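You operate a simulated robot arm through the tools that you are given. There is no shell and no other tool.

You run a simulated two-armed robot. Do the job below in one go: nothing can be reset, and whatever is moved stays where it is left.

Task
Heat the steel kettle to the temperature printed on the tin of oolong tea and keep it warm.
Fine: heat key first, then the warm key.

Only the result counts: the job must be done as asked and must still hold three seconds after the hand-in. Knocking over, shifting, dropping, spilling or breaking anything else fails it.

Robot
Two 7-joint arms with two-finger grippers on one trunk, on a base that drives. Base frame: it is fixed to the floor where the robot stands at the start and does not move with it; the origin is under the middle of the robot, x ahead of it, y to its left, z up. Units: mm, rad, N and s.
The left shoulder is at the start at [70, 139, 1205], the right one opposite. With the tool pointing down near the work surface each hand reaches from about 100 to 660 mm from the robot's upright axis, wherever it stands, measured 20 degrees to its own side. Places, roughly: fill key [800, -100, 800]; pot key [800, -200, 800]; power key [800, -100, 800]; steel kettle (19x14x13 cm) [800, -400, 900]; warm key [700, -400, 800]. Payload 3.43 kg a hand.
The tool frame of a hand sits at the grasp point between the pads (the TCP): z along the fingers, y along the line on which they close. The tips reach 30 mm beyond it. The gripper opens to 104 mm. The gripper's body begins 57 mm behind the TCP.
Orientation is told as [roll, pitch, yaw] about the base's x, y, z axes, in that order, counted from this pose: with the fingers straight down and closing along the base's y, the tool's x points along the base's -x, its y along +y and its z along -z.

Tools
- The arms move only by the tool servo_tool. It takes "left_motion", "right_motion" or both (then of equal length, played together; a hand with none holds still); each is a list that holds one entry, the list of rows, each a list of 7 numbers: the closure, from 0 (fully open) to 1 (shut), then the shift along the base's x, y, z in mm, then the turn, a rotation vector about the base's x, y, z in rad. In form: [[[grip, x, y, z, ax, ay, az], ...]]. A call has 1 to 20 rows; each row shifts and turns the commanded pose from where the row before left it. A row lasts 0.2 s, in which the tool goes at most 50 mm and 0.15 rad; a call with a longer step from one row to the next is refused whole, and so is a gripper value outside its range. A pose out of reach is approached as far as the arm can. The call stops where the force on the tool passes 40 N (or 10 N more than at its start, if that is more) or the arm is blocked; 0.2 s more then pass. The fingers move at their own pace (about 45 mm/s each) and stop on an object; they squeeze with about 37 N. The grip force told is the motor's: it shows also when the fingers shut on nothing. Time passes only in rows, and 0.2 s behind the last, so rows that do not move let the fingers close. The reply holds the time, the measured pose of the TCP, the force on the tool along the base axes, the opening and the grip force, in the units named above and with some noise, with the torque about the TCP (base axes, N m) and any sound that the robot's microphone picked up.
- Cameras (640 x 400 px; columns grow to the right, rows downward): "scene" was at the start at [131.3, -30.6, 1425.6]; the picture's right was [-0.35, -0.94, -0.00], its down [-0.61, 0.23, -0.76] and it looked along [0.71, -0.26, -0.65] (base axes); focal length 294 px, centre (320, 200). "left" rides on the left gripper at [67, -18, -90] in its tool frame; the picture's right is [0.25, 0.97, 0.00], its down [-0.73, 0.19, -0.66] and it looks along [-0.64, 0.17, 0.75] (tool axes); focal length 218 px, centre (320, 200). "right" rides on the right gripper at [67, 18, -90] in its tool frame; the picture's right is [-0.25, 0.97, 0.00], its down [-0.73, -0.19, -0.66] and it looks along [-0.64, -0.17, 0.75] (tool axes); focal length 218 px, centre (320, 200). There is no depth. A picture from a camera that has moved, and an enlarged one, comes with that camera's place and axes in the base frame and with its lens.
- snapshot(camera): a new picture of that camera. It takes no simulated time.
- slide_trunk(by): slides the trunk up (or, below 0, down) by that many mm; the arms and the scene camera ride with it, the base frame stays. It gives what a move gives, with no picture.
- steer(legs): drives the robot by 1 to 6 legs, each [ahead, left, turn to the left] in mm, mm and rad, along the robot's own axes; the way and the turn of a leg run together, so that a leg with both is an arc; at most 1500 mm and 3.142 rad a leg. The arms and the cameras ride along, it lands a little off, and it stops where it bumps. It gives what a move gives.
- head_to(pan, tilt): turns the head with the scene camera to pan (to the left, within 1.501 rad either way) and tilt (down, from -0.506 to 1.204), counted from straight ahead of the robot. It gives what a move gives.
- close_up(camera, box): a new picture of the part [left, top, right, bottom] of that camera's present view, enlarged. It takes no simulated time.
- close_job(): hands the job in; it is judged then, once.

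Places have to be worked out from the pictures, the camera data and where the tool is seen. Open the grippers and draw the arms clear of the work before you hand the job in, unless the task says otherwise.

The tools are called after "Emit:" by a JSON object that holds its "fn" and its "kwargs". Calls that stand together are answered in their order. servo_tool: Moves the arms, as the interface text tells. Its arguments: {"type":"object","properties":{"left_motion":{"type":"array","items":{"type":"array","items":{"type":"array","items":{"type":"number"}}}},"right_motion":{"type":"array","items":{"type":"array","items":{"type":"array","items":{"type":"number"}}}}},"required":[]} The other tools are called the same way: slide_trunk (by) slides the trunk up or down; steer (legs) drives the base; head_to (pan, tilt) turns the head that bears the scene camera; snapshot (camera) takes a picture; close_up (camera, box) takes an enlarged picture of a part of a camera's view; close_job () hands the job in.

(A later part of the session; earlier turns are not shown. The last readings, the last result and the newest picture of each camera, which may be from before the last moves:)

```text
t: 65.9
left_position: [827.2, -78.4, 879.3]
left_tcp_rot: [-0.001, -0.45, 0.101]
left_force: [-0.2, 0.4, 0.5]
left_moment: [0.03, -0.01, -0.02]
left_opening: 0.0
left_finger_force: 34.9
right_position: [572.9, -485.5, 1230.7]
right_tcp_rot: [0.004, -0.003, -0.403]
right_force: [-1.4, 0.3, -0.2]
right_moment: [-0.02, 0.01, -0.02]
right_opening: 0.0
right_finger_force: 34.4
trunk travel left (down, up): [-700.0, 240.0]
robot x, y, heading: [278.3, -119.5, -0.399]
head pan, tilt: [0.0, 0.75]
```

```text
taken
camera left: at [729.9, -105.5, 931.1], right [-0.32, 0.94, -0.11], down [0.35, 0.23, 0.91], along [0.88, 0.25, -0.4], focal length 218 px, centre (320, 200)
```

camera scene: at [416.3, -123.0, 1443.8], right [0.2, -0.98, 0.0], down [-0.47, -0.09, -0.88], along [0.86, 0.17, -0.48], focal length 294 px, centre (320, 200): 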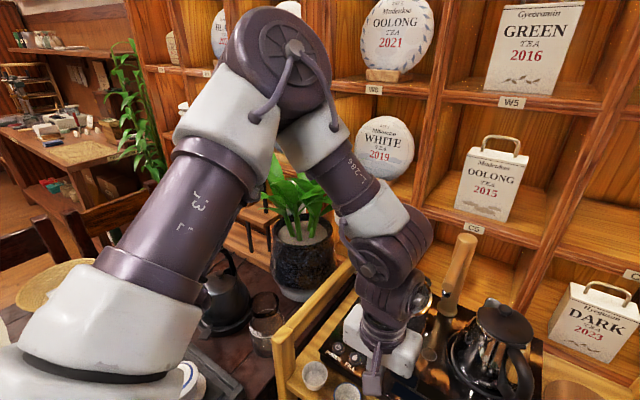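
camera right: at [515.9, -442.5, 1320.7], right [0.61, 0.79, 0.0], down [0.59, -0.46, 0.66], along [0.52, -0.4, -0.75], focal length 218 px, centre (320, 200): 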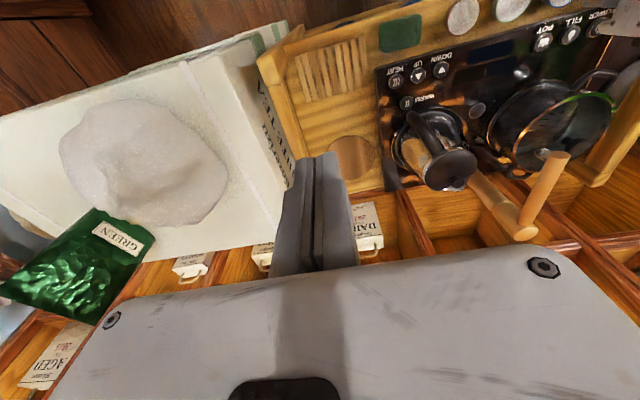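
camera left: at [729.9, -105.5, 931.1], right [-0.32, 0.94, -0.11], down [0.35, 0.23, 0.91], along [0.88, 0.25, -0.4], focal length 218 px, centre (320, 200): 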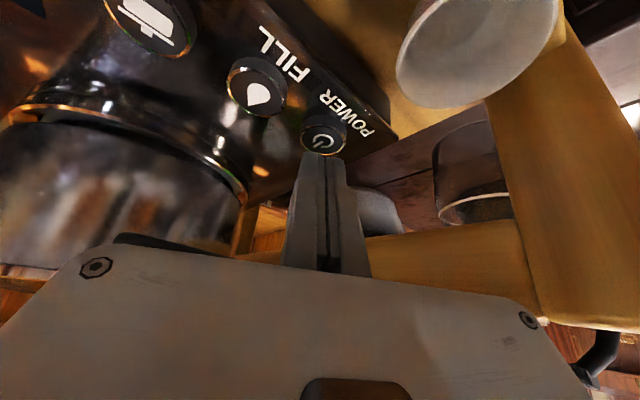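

No contact yet at TCP z 879. I'll continue down in small steps.

Emit:
{"fn": "servo_tool", "kwargs": {"left_motion": [[[1, 0, 0, -1.5, 0, 0, 0], [1, 0, 0, -1.5, 0, 0, 0], [1, 0, 0, -1.5, 0, 0, 0], [1, 0, 0, -1.5, 0, 0, 0]]]}}

Emit:
{"fn": "snapshot", "kwargs": {"camera": "left"}}

Emit:
{"fn": "close_up", "kwargs": {"camera": "scene", "box": [150, 200, 390, 330]}}

```text
t: 66.9
left_position: [826.5, -78.8, 872.1]
left_tcp_rot: [-0.002, -0.449, 0.099]
left_force: [0.5, -0.4, -0.2]
left_moment: [-0.01, -0.03, 0.0]
left_opening: 0.1
left_finger_force: 34.7
right_position: [572.7, -485.8, 1229.9]
right_tcp_rot: [0.004, -0.004, -0.403]
right_force: [-0.5, -0.2, 0.3]
right_moment: [0.01, -0.05, 0.02]
right_opening: 0.0
right_finger_force: 34.4
trunk travel left (down, up): [-700.0, 240.0]
robot x, y, heading: [281.5, -122.2, -0.401]
head pan, tilt: [0.0, 0.75]
```

```text
taken
camera left: at [729.5, -105.8, 925.0], right [-0.32, 0.94, -0.11], down [0.35, 0.23, 0.91], along [0.88, 0.25, -0.4], focal length 218 px, centre (320, 200)
```

left: 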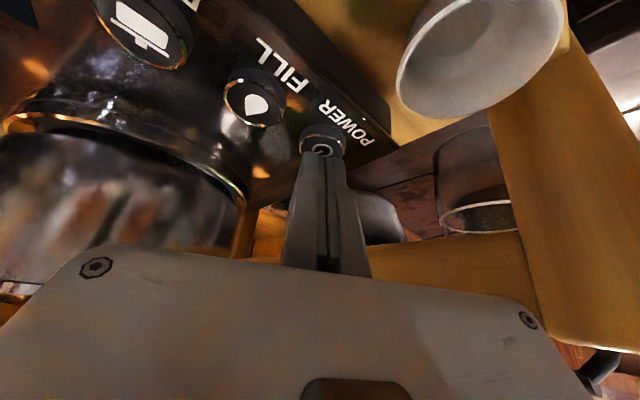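

```text
2.67 times, centred on (270, 265) of scene
camera zoom: at [403.6, -173.0, 1421.8], right [-0.39, -0.92, 0.0], down [-0.63, 0.27, -0.73], along [0.67, -0.29, -0.68], focal length 784 px, centre (453, 27)
```

zoom: 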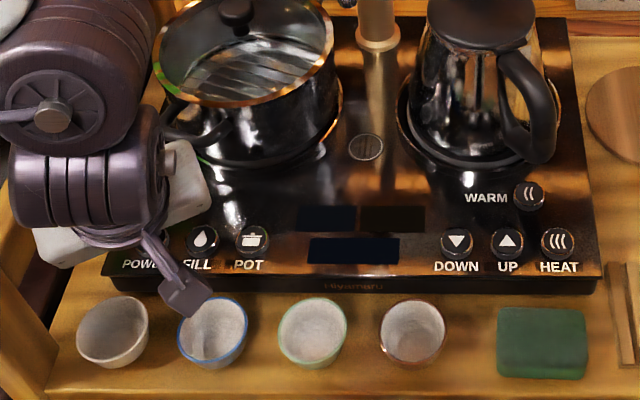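

Contact should be within a few millimetres now; my size check puts the key top near z 840. I'll keep stepping down slowly.

Emit:
{"fn": "servo_tool", "kwargs": {"left_motion": [[[1, 0.5, 0, -1.5, 0, 0, 0], [1, 0.5, 0, -1.5, 0, 0, 0], [1, 0.5, 0, -1.5, 0, 0, 0], [1, 0, 0, -1.5, 0, 0, 0]]]}}

Emit:
{"fn": "snapshot", "kwargs": {"camera": "left"}}

Emit:
{"fn": "close_up", "kwargs": {"camera": "scene", "box": [150, 200, 390, 330]}}

```text
t: 67.9
left_position: [828.0, -80.2, 867.9]
left_tcp_rot: [-0.003, -0.45, 0.099]
left_force: [-0.5, -0.1, 6.8]
left_moment: [-0.01, 0.02, 0.03]
left_opening: 5.9
left_finger_force: 34.6
right_position: [571.3, -486.6, 1229.6]
right_tcp_rot: [0.003, -0.003, -0.402]
right_force: [0.5, -0.1, 0.3]
right_moment: [-0.02, 0.01, -0.04]
right_opening: 0.0
right_finger_force: 34.2
trunk travel left (down, up): [-700.0, 240.0]
robot x, y, heading: [280.9, -119.8, -0.398]
head pan, tilt: [0.0, 0.75]
heard: click
```

```text
taken
camera left: at [730.4, -106.7, 920.4], right [-0.32, 0.94, -0.11], down [0.35, 0.23, 0.91], along [0.88, 0.25, -0.4], focal length 218 px, centre (320, 200)
```

left: 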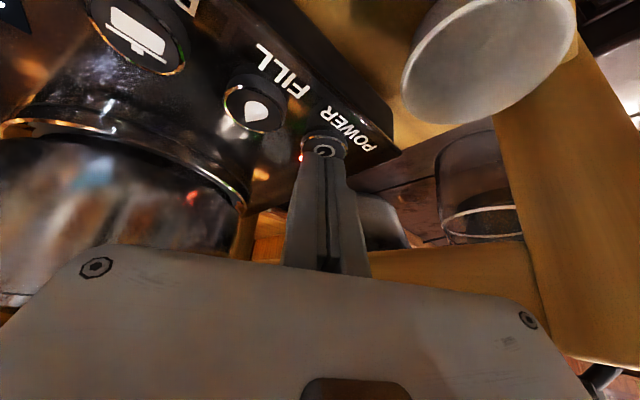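

```text
2.67 times, centred on (270, 265) of scene
camera zoom: at [402.5, -173.0, 1422.0], right [-0.39, -0.92, 0.0], down [-0.63, 0.27, -0.73], along [0.67, -0.29, -0.68], focal length 784 px, centre (453, 27)
```

zoom: 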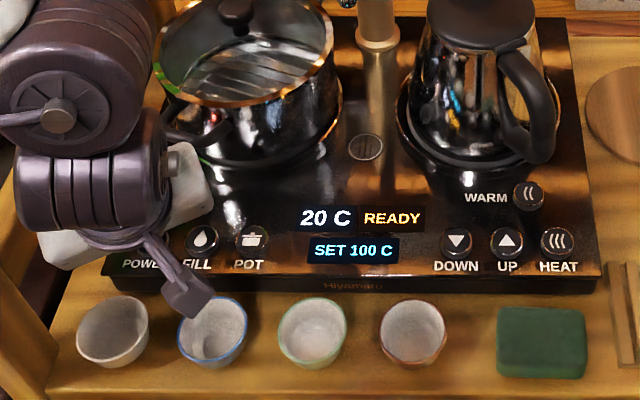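

POWER clicked, and the display now reads "20 C READY, SET 100 C", so the set point must come down to 90. I'll lift the left hand and carry it over to the DOWN key; the left arm suits the right-hand keys better too.

Emit:
{"fn": "servo_tool", "kwargs": {"left_motion": [[[1, 0, 0, 30, 0, 0, 0], [1, 0, 0, 30, 0, 0, 0], [1, 0, 0, 30, 0, 0, 0], [1, 0, 0, 30, 0, 0, 0], [1, -14.6, -33.4, 0, 0, 0, -0.0714], [1, -14.6, -33.4, 0, 0, 0, -0.0714], [1, -14.6, -33.4, 0, 0, 0, -0.0714], [1, -14.6, -33.4, 0, 0, 0, -0.0714], [1, -14.6, -33.4, 0, 0, 0, -0.0714], [1, -14.6, -33.4, 0, 0, 0, -0.0714], [1, -14.6, -33.4, 0, 0, 0, -0.0714]]]}}

Emit:
{"fn": "close_up", "kwargs": {"camera": "scene", "box": [150, 150, 430, 330]}}

Emit:
{"fn": "snapshot", "kwargs": {"camera": "left"}}

```text
t: 70.3
left_position: [726.8, -313.7, 987.5]
left_tcp_rot: [0.002, -0.448, -0.403]
left_force: [-1.3, -0.2, 0.9]
left_moment: [-0.01, 0.0, -0.02]
left_opening: 0.0
left_finger_force: 34.6
right_position: [570.7, -487.8, 1229.6]
right_tcp_rot: [0.004, -0.003, -0.404]
right_force: [-0.7, -0.6, 0.4]
right_moment: [0.01, -0.01, 0.02]
right_opening: 0.0
right_finger_force: 34.3
trunk travel left (down, up): [-700.0, 240.0]
robot x, y, heading: [280.2, -119.3, -0.398]
head pan, tilt: [0.0, 0.75]
```

```text
2.22 times, centred on (290, 240) of scene
camera zoom: at [402.9, -175.1, 1421.8], right [-0.39, -0.92, 0.0], down [-0.63, 0.27, -0.73], along [0.67, -0.29, -0.68], focal length 654 px, centre (387, 111)
```

zoom: 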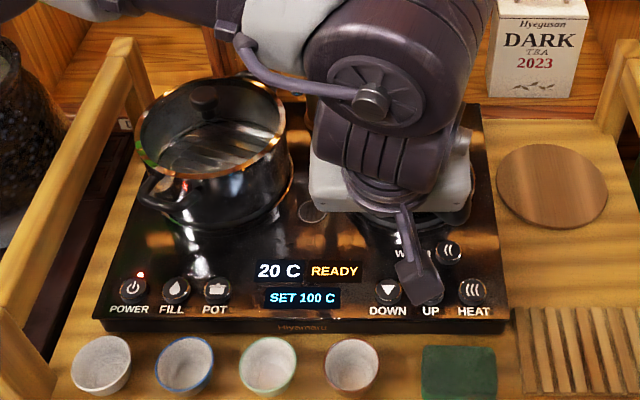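

```text
taken
camera left: at [627.5, -290.6, 1039.7], right [0.17, 0.98, -0.11], down [0.42, 0.03, 0.91], along [0.89, -0.2, -0.4], focal length 218 px, centre (320, 200)
```

left: 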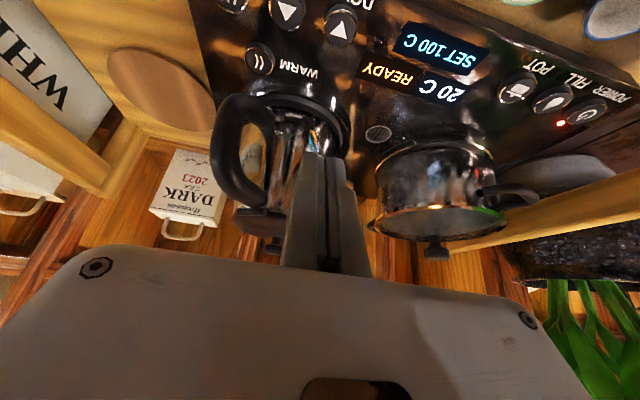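

The hand sits over DOWN: its camera puts the key at [729,-314] and the contact point matches. I'll descend to about 15 mm above it.

Emit:
{"fn": "servo_tool", "kwargs": {"left_motion": [[[1, 0, 0, -35, 0, 0, 0], [1, 0, 0, -35, 0, 0, 0], [1, 0, 0, -20, 0, 0, 0], [1, 0, 0, -10, 0, 0, 0], [1, 0, 0, -5, 0, 0, 0]]]}}

Emit:
{"fn": "snapshot", "kwargs": {"camera": "left"}}

Emit:
{"fn": "close_up", "kwargs": {"camera": "scene", "box": [200, 170, 430, 320]}}

```text
t: 71.5
left_position: [725.8, -313.1, 881.4]
left_tcp_rot: [-0.001, -0.448, -0.402]
left_force: [-0.4, -0.5, -0.1]
left_moment: [0.01, 0.02, 0.0]
left_opening: 0.1
left_finger_force: 34.5
right_position: [571.9, -486.7, 1229.7]
right_tcp_rot: [0.004, -0.004, -0.404]
right_force: [-0.3, -1.0, 0.6]
right_moment: [0.02, 0.0, 0.0]
right_opening: 0.0
right_finger_force: 35.2
trunk travel left (down, up): [-700.0, 240.0]
robot x, y, heading: [280.6, -118.7, -0.404]
head pan, tilt: [0.0, 0.75]
```

```text
taken
camera left: at [627.6, -290.6, 933.6], right [0.17, 0.98, -0.11], down [0.42, 0.03, 0.91], along [0.89, -0.2, -0.4], focal length 218 px, centre (320, 200)
```

left: 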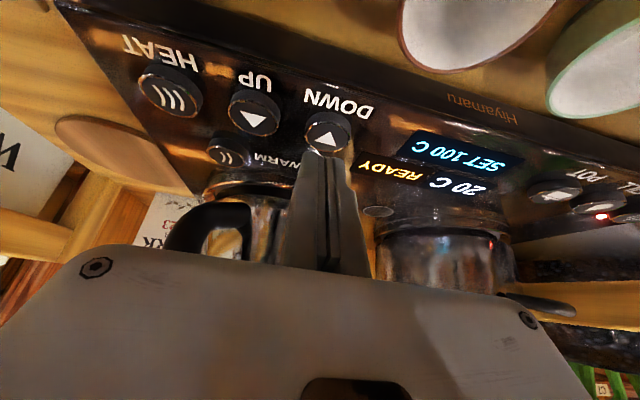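

```text
2.67 times, centred on (315, 245) of scene
camera zoom: at [403.5, -173.3, 1421.8], right [-0.39, -0.92, 0.0], down [-0.63, 0.27, -0.73], along [0.67, -0.29, -0.68], focal length 784 px, centre (333, 80)
```

zoom: 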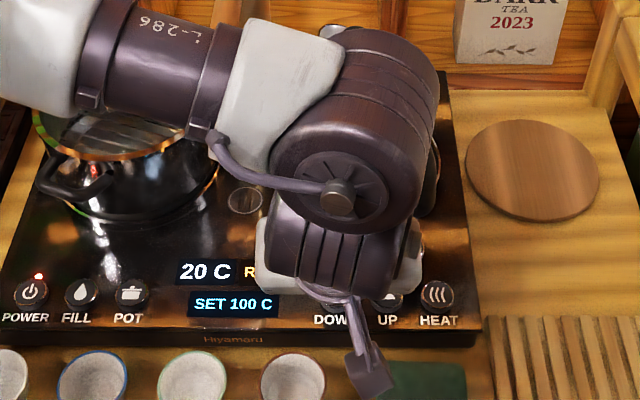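

The tip is right over DOWN. I'll press down slowly by 14 mm in small steps and watch for the click.

Emit:
{"fn": "servo_tool", "kwargs": {"left_motion": [[[1, 2, 0, -2, 0, 0, 0], [1, 0, 0, -2, 0, 0, 0], [1, 0, 0, -2, 0, 0, 0], [1, 0, 0, -2, 0, 0, 0], [1, 0, 0, -2, 0, 0, 0], [1, 0, 0, -1, 0, 0, 0], [1, 0, 0, -1, 0, 0, 0], [1, 0, 0, -1, 0, 0, 0]]]}}

Emit:
{"fn": "close_up", "kwargs": {"camera": "scene", "box": [200, 170, 430, 320]}}

```text
t: 73.3
left_position: [727.8, -313.1, 870.0]
left_tcp_rot: [0.0, -0.451, -0.402]
left_force: [0.9, 0.2, 4.1]
left_moment: [0.01, -0.04, 0.03]
left_opening: 5.9
left_finger_force: 34.5
right_position: [571.5, -487.2, 1231.1]
right_tcp_rot: [0.004, -0.004, -0.402]
right_force: [0.5, -0.4, 0.7]
right_moment: [0.02, -0.01, -0.01]
right_opening: 0.2
right_finger_force: 34.7
trunk travel left (down, up): [-700.0, 240.0]
robot x, y, heading: [275.2, -125.1, -0.4]
head pan, tilt: [0.0, 0.75]
heard: click
```

```text
2.67 times, centred on (315, 245) of scene
camera zoom: at [403.1, -173.0, 1422.0], right [-0.39, -0.92, 0.0], down [-0.63, 0.27, -0.73], along [0.67, -0.29, -0.68], focal length 784 px, centre (333, 80)
```

zoom: 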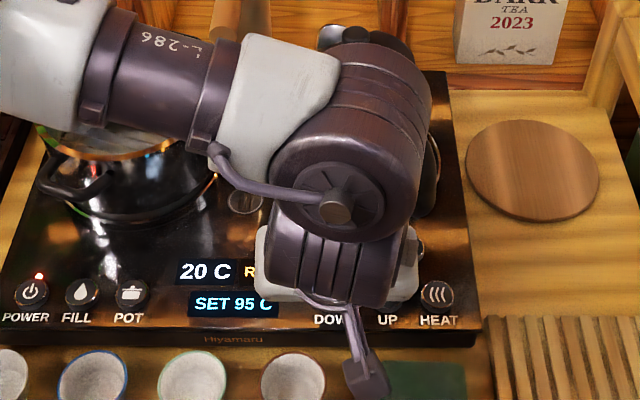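

The display now reads SET 95 C, so each press takes off 5. I'll lift and press DOWN once more to reach 90.

Emit:
{"fn": "servo_tool", "kwargs": {"left_motion": [[[1, 0, 0, 6, 0, 0, 0], [1, 0, 0, 6, 0, 0, 0], [1, 0, 0, 0, 0, 0, 0], [1, 0, 0, -4, 0, 0, 0], [1, 0, 0, -3, 0, 0, 0], [1, 0, 0, -2, 0, 0, 0], [1, 0, 0, -2, 0, 0, 0], [1, 0, 0, -1, 0, 0, 0]]]}}

Emit:
{"fn": "close_up", "kwargs": {"camera": "scene", "box": [200, 170, 430, 320]}}

```text
t: 75.1
left_position: [727.9, -312.7, 868.4]
left_tcp_rot: [0.001, -0.45, -0.401]
left_force: [-0.8, 0.1, 3.2]
left_moment: [0.06, 0.01, -0.01]
left_opening: 6.1
left_finger_force: 34.6
right_position: [572.1, -485.4, 1232.0]
right_tcp_rot: [0.004, -0.003, -0.403]
right_force: [0.1, 0.2, 0.2]
right_moment: [-0.02, -0.04, 0.01]
right_opening: 0.2
right_finger_force: 35.1
trunk travel left (down, up): [-700.0, 240.0]
robot x, y, heading: [277.5, -116.9, -0.406]
head pan, tilt: [0.0, 0.75]
heard: click
```

```text
2.67 times, centred on (315, 245) of scene
camera zoom: at [403.0, -172.8, 1422.0], right [-0.39, -0.92, 0.0], down [-0.63, 0.27, -0.73], along [0.67, -0.29, -0.68], focal length 784 px, centre (333, 80)
```

zoom: 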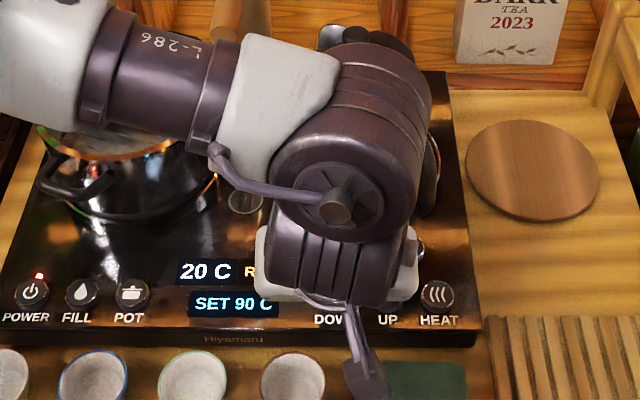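

The set point reads 90 C. Next is HEAT: I'll lift 40 mm, shift about 87 mm along the key row, and verify alignment.

Emit:
{"fn": "servo_tool", "kwargs": {"left_motion": [[[1, 0, 0, 20, 0, 0, 0], [1, 0, 0, 20, 0, 0, 0], [1, -11.5, -26.6, 0, 0, 0, 0], [1, -11.5, -26.6, 0, 0, 0, 0], [1, -11.5, -26.6, 0, 0, 0, 0], [1, 0, 0, 0, 0, 0, 0]]]}}

Emit:
{"fn": "snapshot", "kwargs": {"camera": "left"}}

Emit:
{"fn": "close_up", "kwargs": {"camera": "scene", "box": [200, 170, 430, 320]}}

```text
t: 76.5
left_position: [692.6, -393.1, 907.9]
left_tcp_rot: [0.0, -0.448, -0.401]
left_force: [0.8, -0.1, 0.3]
left_moment: [-0.01, 0.01, -0.02]
left_opening: 0.0
left_finger_force: 34.1
right_position: [572.2, -486.6, 1230.3]
right_tcp_rot: [0.004, -0.006, -0.403]
right_force: [0.1, 0.4, -0.5]
right_moment: [0.02, 0.0, -0.01]
right_opening: 0.1
right_finger_force: 34.7
trunk travel left (down, up): [-700.0, 240.0]
robot x, y, heading: [277.5, -121.0, -0.401]
head pan, tilt: [0.0, 0.75]
```

```text
taken
camera left: at [595.0, -370.3, 960.4], right [0.17, 0.98, -0.11], down [0.42, 0.03, 0.91], along [0.89, -0.2, -0.4], focal length 218 px, centre (320, 200)
```

left: 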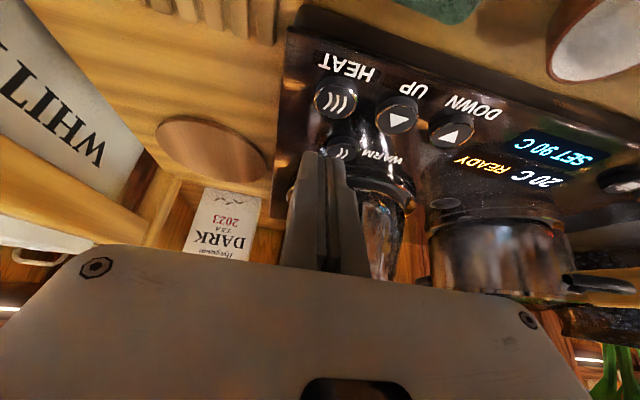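

```text
2.67 times, centred on (315, 245) of scene
camera zoom: at [404.0, -172.9, 1421.8], right [-0.39, -0.92, 0.0], down [-0.63, 0.27, -0.73], along [0.67, -0.29, -0.68], focal length 784 px, centre (333, 80)
```

zoom: 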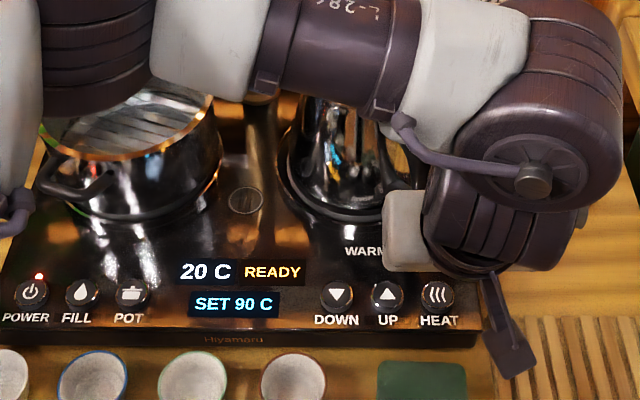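

HEAT appears at about [698,-391], 2–3 mm from my contact point; I'll correct that and press it slowly.

Emit:
{"fn": "servo_tool", "kwargs": {"left_motion": [[[1, 1.9, 1.9, -10, 0, 0, 0], [1, 0, 0, -10, 0, 0, 0], [1, 0, 0, -5, 0, 0, 0], [1, 0, 0, -3, 0, 0, 0], [1, 0, 0, -2, 0, 0, 0], [1, 0, 0, -2, 0, 0, 0], [1, 0, 0, -2, 0, 0, 0], [1, 0, 0, -2, 0, 0, 0], [1, 0, 0, -1, 0, 0, 0], [1, 0, 0, -1, 0, 0, 0], [1, 0, 0, -1, 0, 0, 0], [1, 0, 0, -1, 0, 0, 0]]]}}

Emit:
{"fn": "close_up", "kwargs": {"camera": "scene", "box": [200, 170, 430, 320]}}

Emit:
{"fn": "snapshot", "kwargs": {"camera": "left"}}

```text
t: 79.1
left_position: [695.3, -391.4, 869.8]
left_tcp_rot: [0.0, -0.45, -0.4]
left_force: [-0.9, -0.1, 4.0]
left_moment: [0.0, -0.04, 0.01]
left_opening: 5.9
left_finger_force: 34.3
right_position: [570.6, -485.5, 1231.5]
right_tcp_rot: [0.002, -0.004, -0.404]
right_force: [-0.9, -1.0, 0.0]
right_moment: [-0.02, -0.01, -0.01]
right_opening: 0.2
right_finger_force: 34.7
trunk travel left (down, up): [-700.0, 240.0]
robot x, y, heading: [280.5, -123.5, -0.405]
head pan, tilt: [0.0, 0.75]
heard: click
```

```text
2.67 times, centred on (315, 245) of scene
camera zoom: at [402.8, -172.9, 1422.0], right [-0.39, -0.92, 0.0], down [-0.63, 0.27, -0.73], along [0.67, -0.29, -0.68], focal length 784 px, centre (333, 80)
```

zoom: 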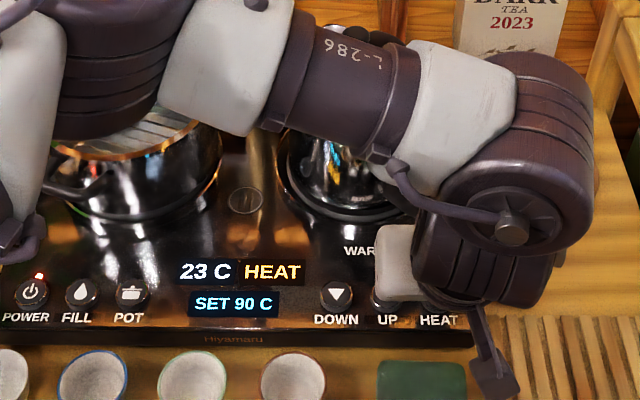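

```text
taken
camera left: at [596.7, -367.5, 921.3], right [0.17, 0.98, -0.11], down [0.42, 0.03, 0.91], along [0.89, -0.2, -0.4], focal length 218 px, centre (320, 200)
```

left: 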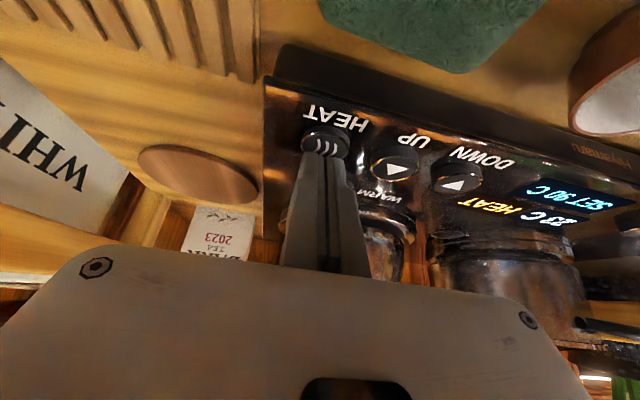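

HEAT clicked: the display shows "23 C HEAT, SET 90 C" and the temperature is rising. I'll lift the hand and draw it back so I can see exactly how the kettle handle sits over WARM.

Emit:
{"fn": "servo_tool", "kwargs": {"left_motion": [[[1, 0, 0, 30, 0, 0, 0], [1, 0, 0, 30, 0, 0, 0], [1, 0, 0, 30, 0, 0, 0], [1, -20, 20, 10, 0, 0, 0], [1, -20, 20, 0, 0, 0, 0], [1, -10, 30, 0, 0, 0, 0], [1, -10, 30, 0, 0, 0, 0]]]}}

Emit:
{"fn": "snapshot", "kwargs": {"camera": "scene"}}

Emit:
{"fn": "close_up", "kwargs": {"camera": "right", "box": [360, 40, 520, 200]}}

Emit:
{"fn": "snapshot", "kwargs": {"camera": "left"}}

```text
t: 80.7
left_position: [634.3, -289.3, 968.5]
left_tcp_rot: [-0.001, -0.45, -0.399]
left_force: [-0.3, -0.1, 0.2]
left_moment: [-0.06, -0.05, 0.0]
left_opening: 0.1
left_finger_force: 34.6
right_position: [572.7, -484.1, 1230.8]
right_tcp_rot: [0.001, -0.002, -0.404]
right_force: [0.0, -0.9, -0.1]
right_moment: [0.0, -0.02, 0.02]
right_opening: 0.3
right_finger_force: 34.6
trunk travel left (down, up): [-700.0, 240.0]
robot x, y, heading: [279.0, -121.3, -0.4]
head pan, tilt: [0.0, 0.75]
```

```text
taken
camera scene: at [402.9, -171.7, 1422.0], right [-0.39, -0.92, 0.0], down [-0.63, 0.27, -0.73], along [0.67, -0.29, -0.68], focal length 294 px, centre (320, 200)
```

scene: 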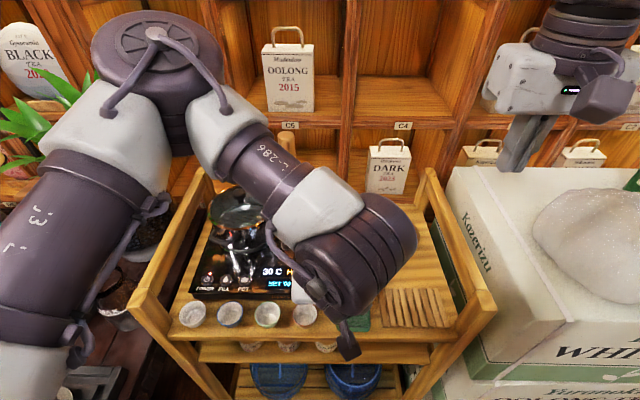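

```text
2.50 times, centred on (440, 120) of right
camera zoom: at [515.5, -441.0, 1321.2], right [0.61, 0.79, 0.0], down [0.59, -0.46, 0.66], along [0.52, -0.4, -0.75], focal length 546 px, centre (20, 400)
```

zoom: 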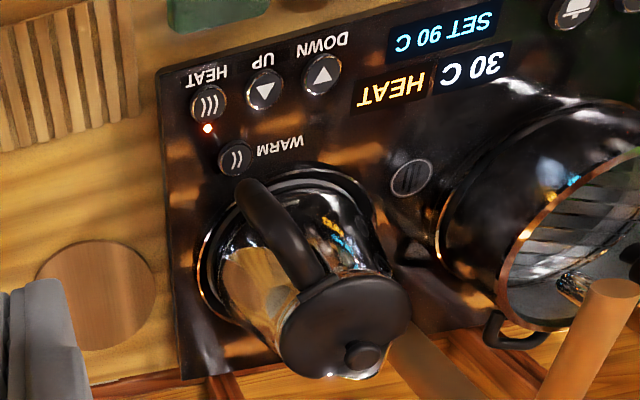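

```text
taken
camera left: at [535.5, -265.6, 1021.0], right [0.17, 0.98, -0.11], down [0.42, 0.03, 0.91], along [0.89, -0.2, -0.4], focal length 218 px, centre (320, 200)
```

left: 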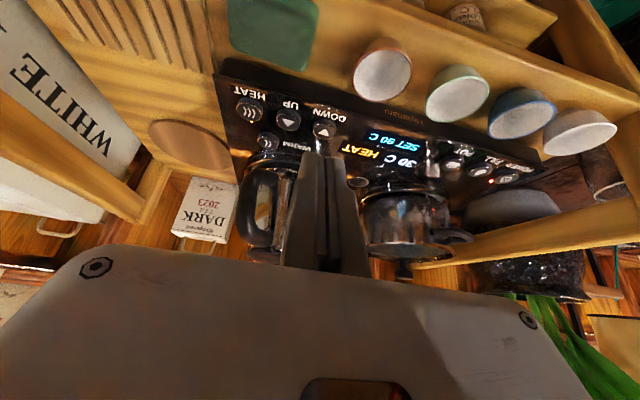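

The right camera shows "30 C HEAT" with the heat lamp lit, and the kettle handle's outer end comes very close to WARM. I'll zoom in on the handle and key from both hand cameras to place the handle's lower end (pictures take no time).

Emit:
{"fn": "close_up", "kwargs": {"camera": "right", "box": [400, 70, 470, 150]}}

Emit:
{"fn": "close_up", "kwargs": {"camera": "left", "box": [210, 80, 320, 270]}}

```text
5.00 times, centred on (435, 110) of right
camera zoom: at [515.5, -441.0, 1321.2], right [0.61, 0.79, 0.0], down [0.59, -0.46, 0.66], along [0.52, -0.4, -0.75], focal length 1091 px, centre (-255, 650)
```

zoom: 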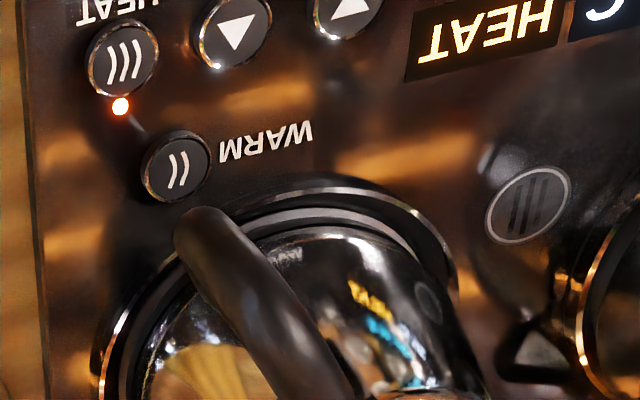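

```text
2.11 times, centred on (265, 175) of left
camera zoom: at [535.5, -265.6, 1021.0], right [0.17, 0.98, -0.11], down [0.42, 0.03, 0.91], along [0.89, -0.2, -0.4], focal length 460 px, centre (436, 253)
```

zoom: 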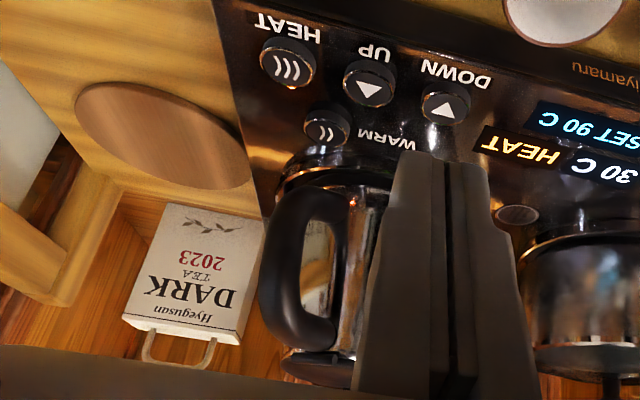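

I place the handle's lower bend at roughly 47 mm above and slightly right of WARM. I'll approach from the front at about a 43° tilt, sliding under the handle along the finger axis, and first move to a pre-approach point 90 mm back while the water heats.

Emit:
{"fn": "servo_tool", "kwargs": {"left_motion": [[[1, 14.6, -23.3, -10.3, -0.059, -0.1373, 0], [1, 14.6, -23.3, -10.3, -0.059, -0.1373, 0], [1, 14.6, -23.3, -10.3, 0, 0, 0], [1, 0, 0, 0, 0, 0, 0]]]}}

Emit:
{"fn": "snapshot", "kwargs": {"camera": "left"}}

Emit:
{"fn": "close_up", "kwargs": {"camera": "right", "box": [360, 40, 520, 200]}}

Emit:
{"fn": "close_up", "kwargs": {"camera": "scene", "box": [200, 170, 430, 320]}}

```text
t: 81.7
left_position: [678.3, -361.0, 938.2]
left_tcp_rot: [-0.001, -0.749, -0.398]
left_force: [0.0, 1.2, 0.2]
left_moment: [-0.01, 0.01, 0.0]
left_opening: 0.0
left_finger_force: 34.6
right_position: [572.4, -487.1, 1230.0]
right_tcp_rot: [0.003, -0.004, -0.403]
right_force: [-0.3, 0.0, -0.5]
right_moment: [-0.02, 0.0, 0.0]
right_opening: 0.0
right_finger_force: 35.2
trunk travel left (down, up): [-700.0, 240.0]
robot x, y, heading: [283.0, -119.3, -0.405]
head pan, tilt: [0.0, 0.75]
```

```text
taken
camera left: at [570.1, -333.7, 957.3], right [0.21, 0.96, -0.17], down [0.16, 0.14, 0.98], along [0.97, -0.23, -0.12], focal length 218 px, centre (320, 200)
```

left: 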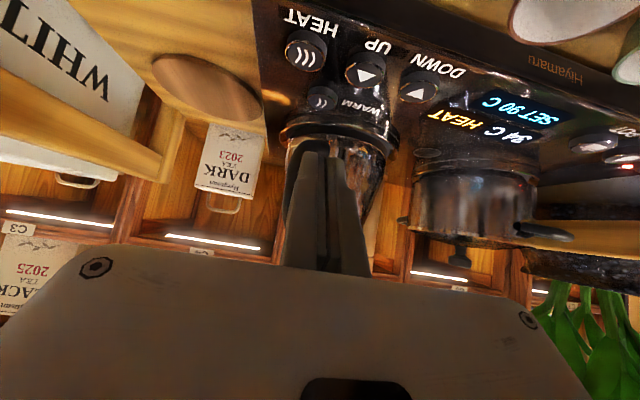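

```text
2.50 times, centred on (440, 120) of right
camera zoom: at [515.5, -442.3, 1320.9], right [0.61, 0.79, 0.0], down [0.59, -0.46, 0.66], along [0.52, -0.4, -0.75], focal length 546 px, centre (20, 400)
```

zoom: 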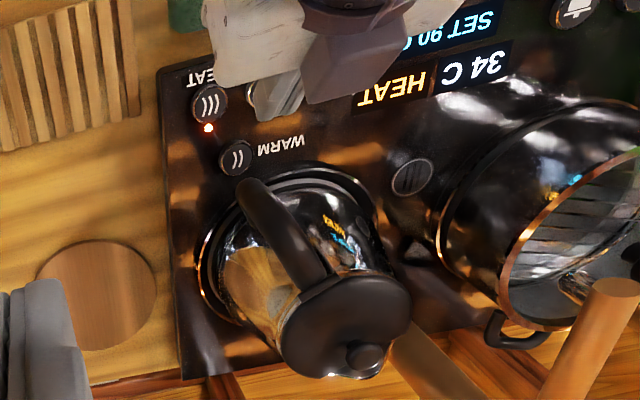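

```text
2.67 times, centred on (315, 245) of scene
camera zoom: at [402.9, -173.1, 1421.9], right [-0.39, -0.92, 0.0], down [-0.63, 0.27, -0.73], along [0.67, -0.29, -0.68], focal length 784 px, centre (333, 80)
```

zoom: 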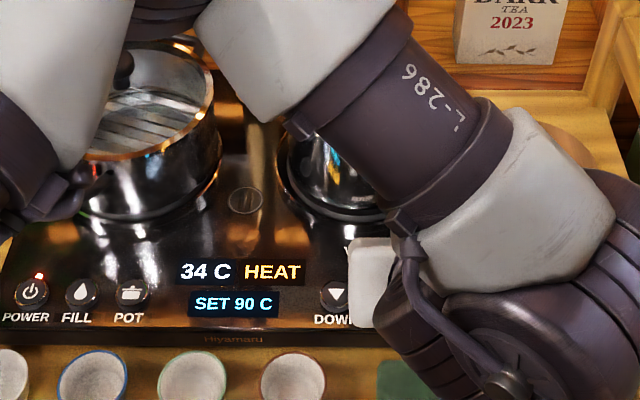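

The display shows 34 C and is climbing about 4 °C per second, and the hand is in line with WARM, which I put at about [752,-392]. I'll advance 55 mm along the finger axis, slowly, and check the clearance under the handle from the right camera.

Emit:
{"fn": "servo_tool", "kwargs": {"left_motion": [[[1, 6.4, -2.75, -7.3, 0, 0, 0], [1, 6.4, -2.75, -7.3, 0, 0, 0], [1, 6.4, -2.75, -7.3, 0, 0, 0], [1, 6.4, -2.75, -7.3, 0, 0, 0], [1, 6.4, -2.75, -7.3, 0, 0, 0], [1, 0, 0, 0, 0, 0, 0]]]}}

Emit:
{"fn": "snapshot", "kwargs": {"camera": "left"}}

Emit:
{"fn": "close_up", "kwargs": {"camera": "right", "box": [390, 60, 490, 150]}}

```text
t: 83.1
left_position: [711.8, -376.1, 902.9]
left_tcp_rot: [0.0, -0.748, -0.401]
left_force: [-0.7, -0.3, -0.2]
left_moment: [0.01, 0.01, 0.01]
left_opening: 0.1
left_finger_force: 34.5
right_position: [572.5, -486.2, 1230.0]
right_tcp_rot: [0.003, -0.004, -0.403]
right_force: [0.7, -0.1, -0.3]
right_moment: [-0.02, 0.01, 0.03]
right_opening: 0.2
right_finger_force: 34.4
trunk travel left (down, up): [-700.0, 240.0]
robot x, y, heading: [281.4, -120.1, -0.403]
head pan, tilt: [0.0, 0.75]
```

```text
taken
camera left: at [602.8, -347.4, 922.6], right [0.21, 0.96, -0.17], down [0.16, 0.14, 0.98], along [0.97, -0.23, -0.12], focal length 218 px, centre (320, 200)
```

left: 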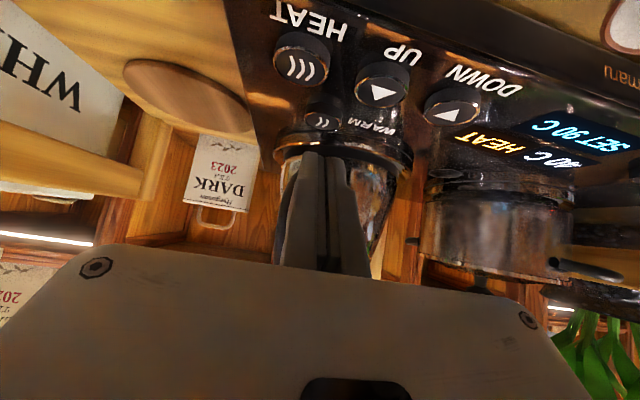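

```text
4.44 times, centred on (440, 105) of right
camera zoom: at [515.8, -442.4, 1320.8], right [0.61, 0.79, 0.0], down [0.59, -0.46, 0.66], along [0.52, -0.4, -0.75], focal length 970 px, centre (-213, 622)
```

zoom: 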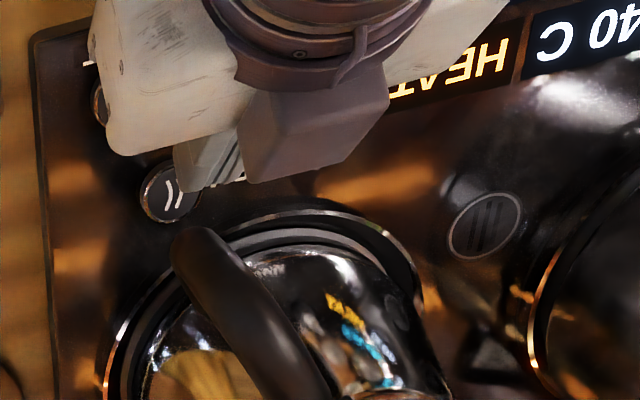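

The display reads 40 C. In the right camera I see a box-shaped part of the left gripper near the kettle side, so before going further I'll look at the full right-camera view to be sure nothing on the gripper will touch the kettle.

Emit:
{"fn": "snapshot", "kwargs": {"camera": "right"}}

Emit:
{"fn": "close_up", "kwargs": {"camera": "right", "box": [340, 0, 540, 125]}}

Emit:
{"fn": "snapshot", "kwargs": {"camera": "scene"}}

```text
taken
camera right: at [515.8, -442.4, 1320.8], right [0.61, 0.79, 0.0], down [0.59, -0.46, 0.66], along [0.52, -0.4, -0.75], focal length 218 px, centre (320, 200)
```

right: 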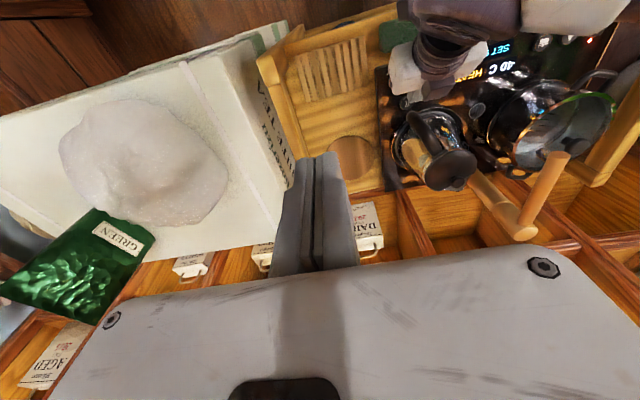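

```text
3.20 times, centred on (440, 62) of right
camera zoom: at [515.8, -442.4, 1320.8], right [0.61, 0.79, 0.0], down [0.59, -0.46, 0.66], along [0.52, -0.4, -0.75], focal length 698 px, centre (-64, 640)
```

zoom: 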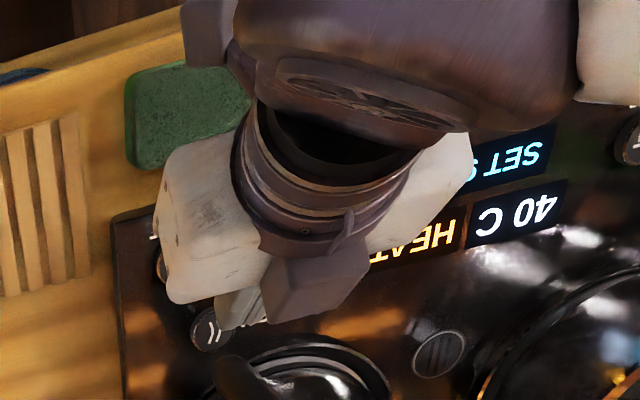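

```text
taken
camera scene: at [403.2, -173.2, 1421.9], right [-0.39, -0.92, 0.0], down [-0.63, 0.27, -0.73], along [0.67, -0.29, -0.68], focal length 294 px, centre (320, 200)
```

scene: 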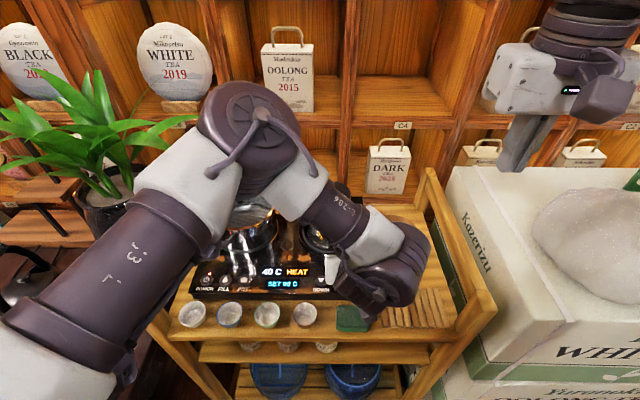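

The gripper carries a second box on its far side; I reckon it will end near [824, z 965] in the heater-aligned frame, still about 30 mm short of the handle. I'll advance to a few millimetres above WARM and check again.

Emit:
{"fn": "servo_tool", "kwargs": {"left_motion": [[[1, 5.8, -2.35, -7.3, 0, 0, 0], [1, 5.8, -2.35, -7.3, 0, 0, 0], [1, 5.8, -2.35, -7.3, 0, 0, 0], [1, 5.0, -2.0, -6, 0, 0, 0], [1, 0, 0, 0, 0, 0, 0]]]}}

Emit:
{"fn": "snapshot", "kwargs": {"camera": "left"}}

Emit:
{"fn": "close_up", "kwargs": {"camera": "right", "box": [370, 40, 530, 160]}}

```text
t: 84.3
left_position: [733.6, -384.3, 874.3]
left_tcp_rot: [-0.002, -0.747, -0.401]
left_force: [-0.5, -0.1, -0.5]
left_moment: [0.03, 0.0, -0.02]
left_opening: 0.0
left_finger_force: 34.7
right_position: [572.3, -486.0, 1230.1]
right_tcp_rot: [0.003, -0.004, -0.403]
right_force: [-0.7, 0.0, -0.7]
right_moment: [0.02, 0.04, 0.0]
right_opening: 0.0
right_finger_force: 35.1
trunk travel left (down, up): [-700.0, 240.0]
robot x, y, heading: [277.7, -119.5, -0.405]
head pan, tilt: [0.0, 0.75]
```

```text
taken
camera left: at [625.2, -356.4, 894.6], right [0.21, 0.96, -0.17], down [0.16, 0.14, 0.98], along [0.97, -0.23, -0.12], focal length 218 px, centre (320, 200)
```

left: 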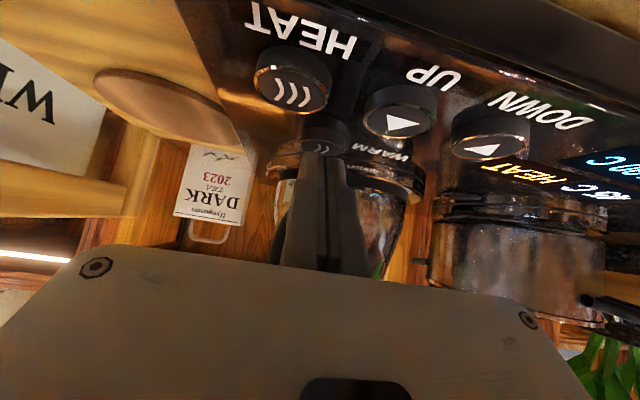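

```text
3.33 times, centred on (450, 100) of right
camera zoom: at [515.8, -442.4, 1320.8], right [0.61, 0.79, 0.0], down [0.59, -0.46, 0.66], along [0.52, -0.4, -0.75], focal length 728 px, centre (-113, 533)
```

zoom: 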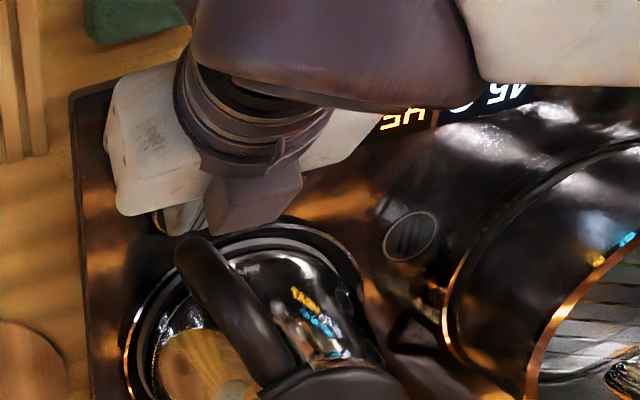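

The tip is about 6 mm above WARM and clear of the handle; the display shows 45 C. I'll hold still here while the kettle heats.

Emit:
{"fn": "servo_tool", "kwargs": {"left_motion": [[[1, 0, 0, 0, 0, 0, 0], [1, 0, 0, 0, 0, 0, 0], [1, 0, 0, 0, 0, 0, 0], [1, 0, 0, 0, 0, 0, 0], [1, 0, 0, 0, 0, 0, 0], [1, 0, 0, 0, 0, 0, 0], [1, 0, 0, 0, 0, 0, 0], [1, 0, 0, 0, 0, 0, 0], [1, 0, 0, 0, 0, 0, 0], [1, 0, 0, 0, 0, 0, 0], [1, 0, 0, 0, 0, 0, 0], [1, 0, 0, 0, 0, 0, 0], [1, 0, 0, 0, 0, 0, 0], [1, 0, 0, 0, 0, 0, 0], [1, 0, 0, 0, 0, 0, 0], [1, 0, 0, 0, 0, 0, 0], [1, 0, 0, 0, 0, 0, 0], [1, 0, 0, 0, 0, 0, 0], [1, 0, 0, 0, 0, 0, 0], [1, 0, 0, 0, 0, 0, 0]]]}}

Emit:
{"fn": "close_up", "kwargs": {"camera": "scene", "box": [180, 230, 380, 330]}}

```text
t: 88.5
left_position: [734.5, -384.5, 873.9]
left_tcp_rot: [-0.001, -0.748, -0.398]
left_force: [-0.6, -0.5, 0.1]
left_moment: [0.03, 0.0, 0.0]
left_opening: 0.0
left_finger_force: 34.5
right_position: [572.1, -486.3, 1231.3]
right_tcp_rot: [0.004, -0.004, -0.403]
right_force: [0.6, -0.1, 0.3]
right_moment: [0.02, 0.01, 0.04]
right_opening: 0.0
right_finger_force: 34.9
trunk travel left (down, up): [-700.0, 240.0]
robot x, y, heading: [280.0, -124.6, -0.409]
head pan, tilt: [0.0, 0.75]
```

```text
3.20 times, centred on (280, 280) of scene
camera zoom: at [403.5, -173.2, 1421.8], right [-0.39, -0.92, 0.0], down [-0.63, 0.27, -0.73], along [0.67, -0.29, -0.68], focal length 941 px, centre (448, -56)
```

zoom: 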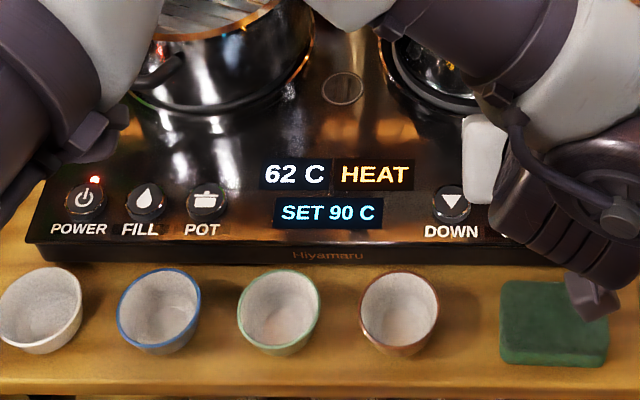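

62 C now, rising 4 °C/s with SET 90. I'll keep waiting.

Emit:
{"fn": "servo_tool", "kwargs": {"left_motion": [[[1, 0, 0, 0, 0, 0, 0], [1, 0, 0, 0, 0, 0, 0], [1, 0, 0, 0, 0, 0, 0], [1, 0, 0, 0, 0, 0, 0], [1, 0, 0, 0, 0, 0, 0], [1, 0, 0, 0, 0, 0, 0], [1, 0, 0, 0, 0, 0, 0], [1, 0, 0, 0, 0, 0, 0], [1, 0, 0, 0, 0, 0, 0], [1, 0, 0, 0, 0, 0, 0], [1, 0, 0, 0, 0, 0, 0], [1, 0, 0, 0, 0, 0, 0], [1, 0, 0, 0, 0, 0, 0], [1, 0, 0, 0, 0, 0, 0], [1, 0, 0, 0, 0, 0, 0], [1, 0, 0, 0, 0, 0, 0], [1, 0, 0, 0, 0, 0, 0], [1, 0, 0, 0, 0, 0, 0], [1, 0, 0, 0, 0, 0, 0], [1, 0, 0, 0, 0, 0, 0]]]}}

Emit:
{"fn": "close_up", "kwargs": {"camera": "scene", "box": [180, 230, 380, 330]}}

```text
t: 92.7
left_position: [733.8, -384.5, 873.6]
left_tcp_rot: [-0.002, -0.747, -0.4]
left_force: [-0.8, 0.8, 0.4]
left_moment: [-0.03, 0.02, -0.04]
left_opening: 0.2
left_finger_force: 35.1
right_position: [572.3, -486.1, 1231.0]
right_tcp_rot: [0.005, -0.006, -0.404]
right_force: [0.2, 0.4, 0.3]
right_moment: [0.05, 0.01, 0.03]
right_opening: 0.0
right_finger_force: 34.1
trunk travel left (down, up): [-700.0, 240.0]
robot x, y, heading: [276.6, -118.8, -0.401]
head pan, tilt: [0.0, 0.75]
```

```text
3.20 times, centred on (280, 280) of scene
camera zoom: at [403.5, -173.2, 1421.8], right [-0.39, -0.92, 0.0], down [-0.63, 0.27, -0.73], along [0.67, -0.29, -0.68], focal length 941 px, centre (448, -56)
```

zoom: 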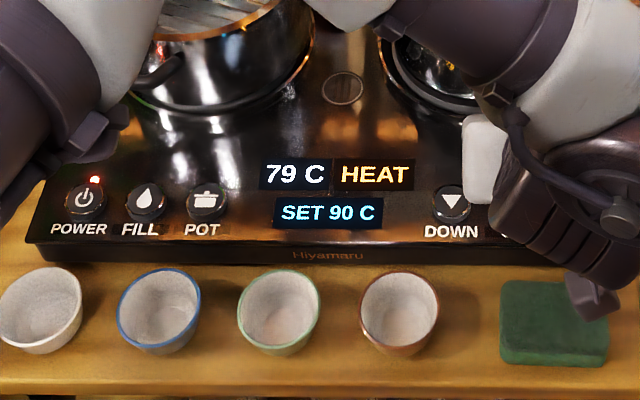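

79 C; about 2.7 s remain to 90. I'll wait 2.8 s more and read the display again.

Emit:
{"fn": "servo_tool", "kwargs": {"left_motion": [[[1, 0, 0, 0, 0, 0, 0], [1, 0, 0, 0, 0, 0, 0], [1, 0, 0, 0, 0, 0, 0], [1, 0, 0, 0, 0, 0, 0], [1, 0, 0, 0, 0, 0, 0], [1, 0, 0, 0, 0, 0, 0], [1, 0, 0, 0, 0, 0, 0], [1, 0, 0, 0, 0, 0, 0], [1, 0, 0, 0, 0, 0, 0], [1, 0, 0, 0, 0, 0, 0], [1, 0, 0, 0, 0, 0, 0], [1, 0, 0, 0, 0, 0, 0], [1, 0, 0, 0, 0, 0, 0]]]}}

Emit:
{"fn": "close_up", "kwargs": {"camera": "scene", "box": [180, 230, 380, 330]}}

```text
t: 95.5
left_position: [733.6, -384.6, 874.4]
left_tcp_rot: [0.0, -0.748, -0.399]
left_force: [0.1, -0.3, 0.0]
left_moment: [0.01, 0.01, 0.01]
left_opening: 0.0
left_finger_force: 34.9
right_position: [572.1, -485.1, 1228.6]
right_tcp_rot: [0.004, -0.004, -0.404]
right_force: [-0.2, -0.4, 0.1]
right_moment: [-0.05, 0.01, 0.04]
right_opening: 0.1
right_finger_force: 35.0
trunk travel left (down, up): [-700.0, 240.0]
robot x, y, heading: [281.8, -116.1, -0.405]
head pan, tilt: [0.0, 0.75]
```

```text
3.20 times, centred on (280, 280) of scene
camera zoom: at [403.5, -173.2, 1421.8], right [-0.39, -0.92, 0.0], down [-0.63, 0.27, -0.73], along [0.67, -0.29, -0.68], focal length 941 px, centre (448, -56)
```

zoom: 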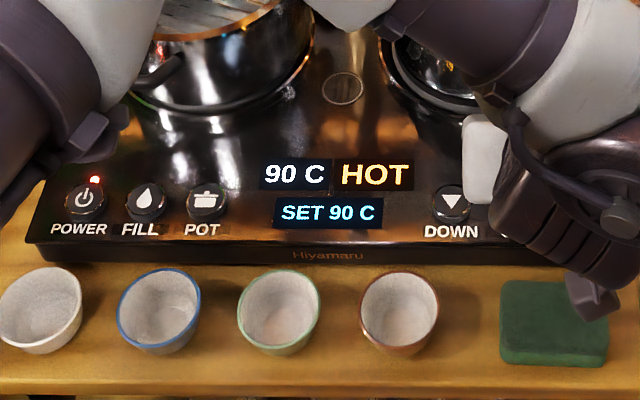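

The display reads "90 C HOT". Now I'll press WARM straight down, slowly.

Emit:
{"fn": "servo_tool", "kwargs": {"left_motion": [[[1, 0, 0, -2, 0, 0, 0], [1, 0, 0, -2, 0, 0, 0], [1, 0, 0, -2, 0, 0, 0], [1, 0, 0, -1, 0, 0, 0], [1, 0, 0, -1, 0, 0, 0], [1, 0, 0, -1, 0, 0, 0]]]}}

Emit:
{"fn": "close_up", "kwargs": {"camera": "scene", "box": [180, 230, 380, 330]}}

Emit:
{"fn": "snapshot", "kwargs": {"camera": "left"}}

```text
t: 96.9
left_position: [734.0, -383.4, 865.7]
left_tcp_rot: [-0.001, -0.75, -0.399]
left_force: [4.4, -0.8, 11.6]
left_moment: [-0.08, -0.15, 0.01]
left_opening: 6.0
left_finger_force: 35.0
right_position: [572.5, -485.2, 1231.1]
right_tcp_rot: [0.002, -0.002, -0.404]
right_force: [0.7, 0.0, -0.1]
right_moment: [-0.03, -0.04, -0.01]
right_opening: 0.3
right_finger_force: 34.9
trunk travel left (down, up): [-700.0, 240.0]
robot x, y, heading: [279.3, -120.1, -0.403]
head pan, tilt: [0.0, 0.75]
heard: click
```

```text
3.20 times, centred on (280, 280) of scene
camera zoom: at [402.8, -172.7, 1422.0], right [-0.39, -0.92, 0.0], down [-0.63, 0.27, -0.73], along [0.67, -0.29, -0.68], focal length 941 px, centre (448, -56)
```

zoom: 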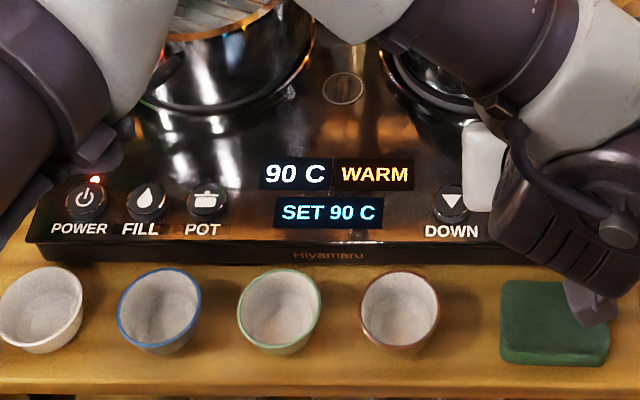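

```text
taken
camera left: at [625.2, -356.4, 885.9], right [0.21, 0.96, -0.17], down [0.15, 0.14, 0.98], along [0.97, -0.23, -0.12], focal length 218 px, centre (320, 200)
```

left: 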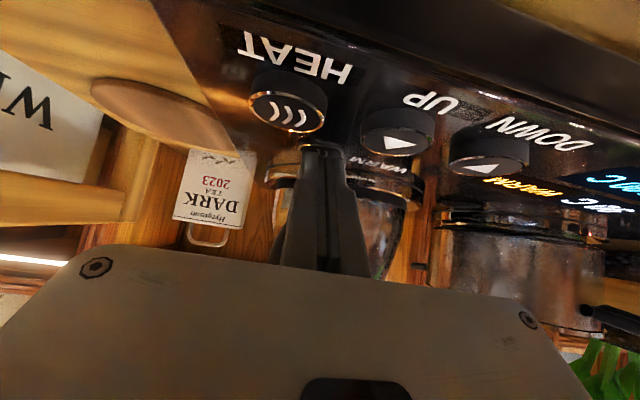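

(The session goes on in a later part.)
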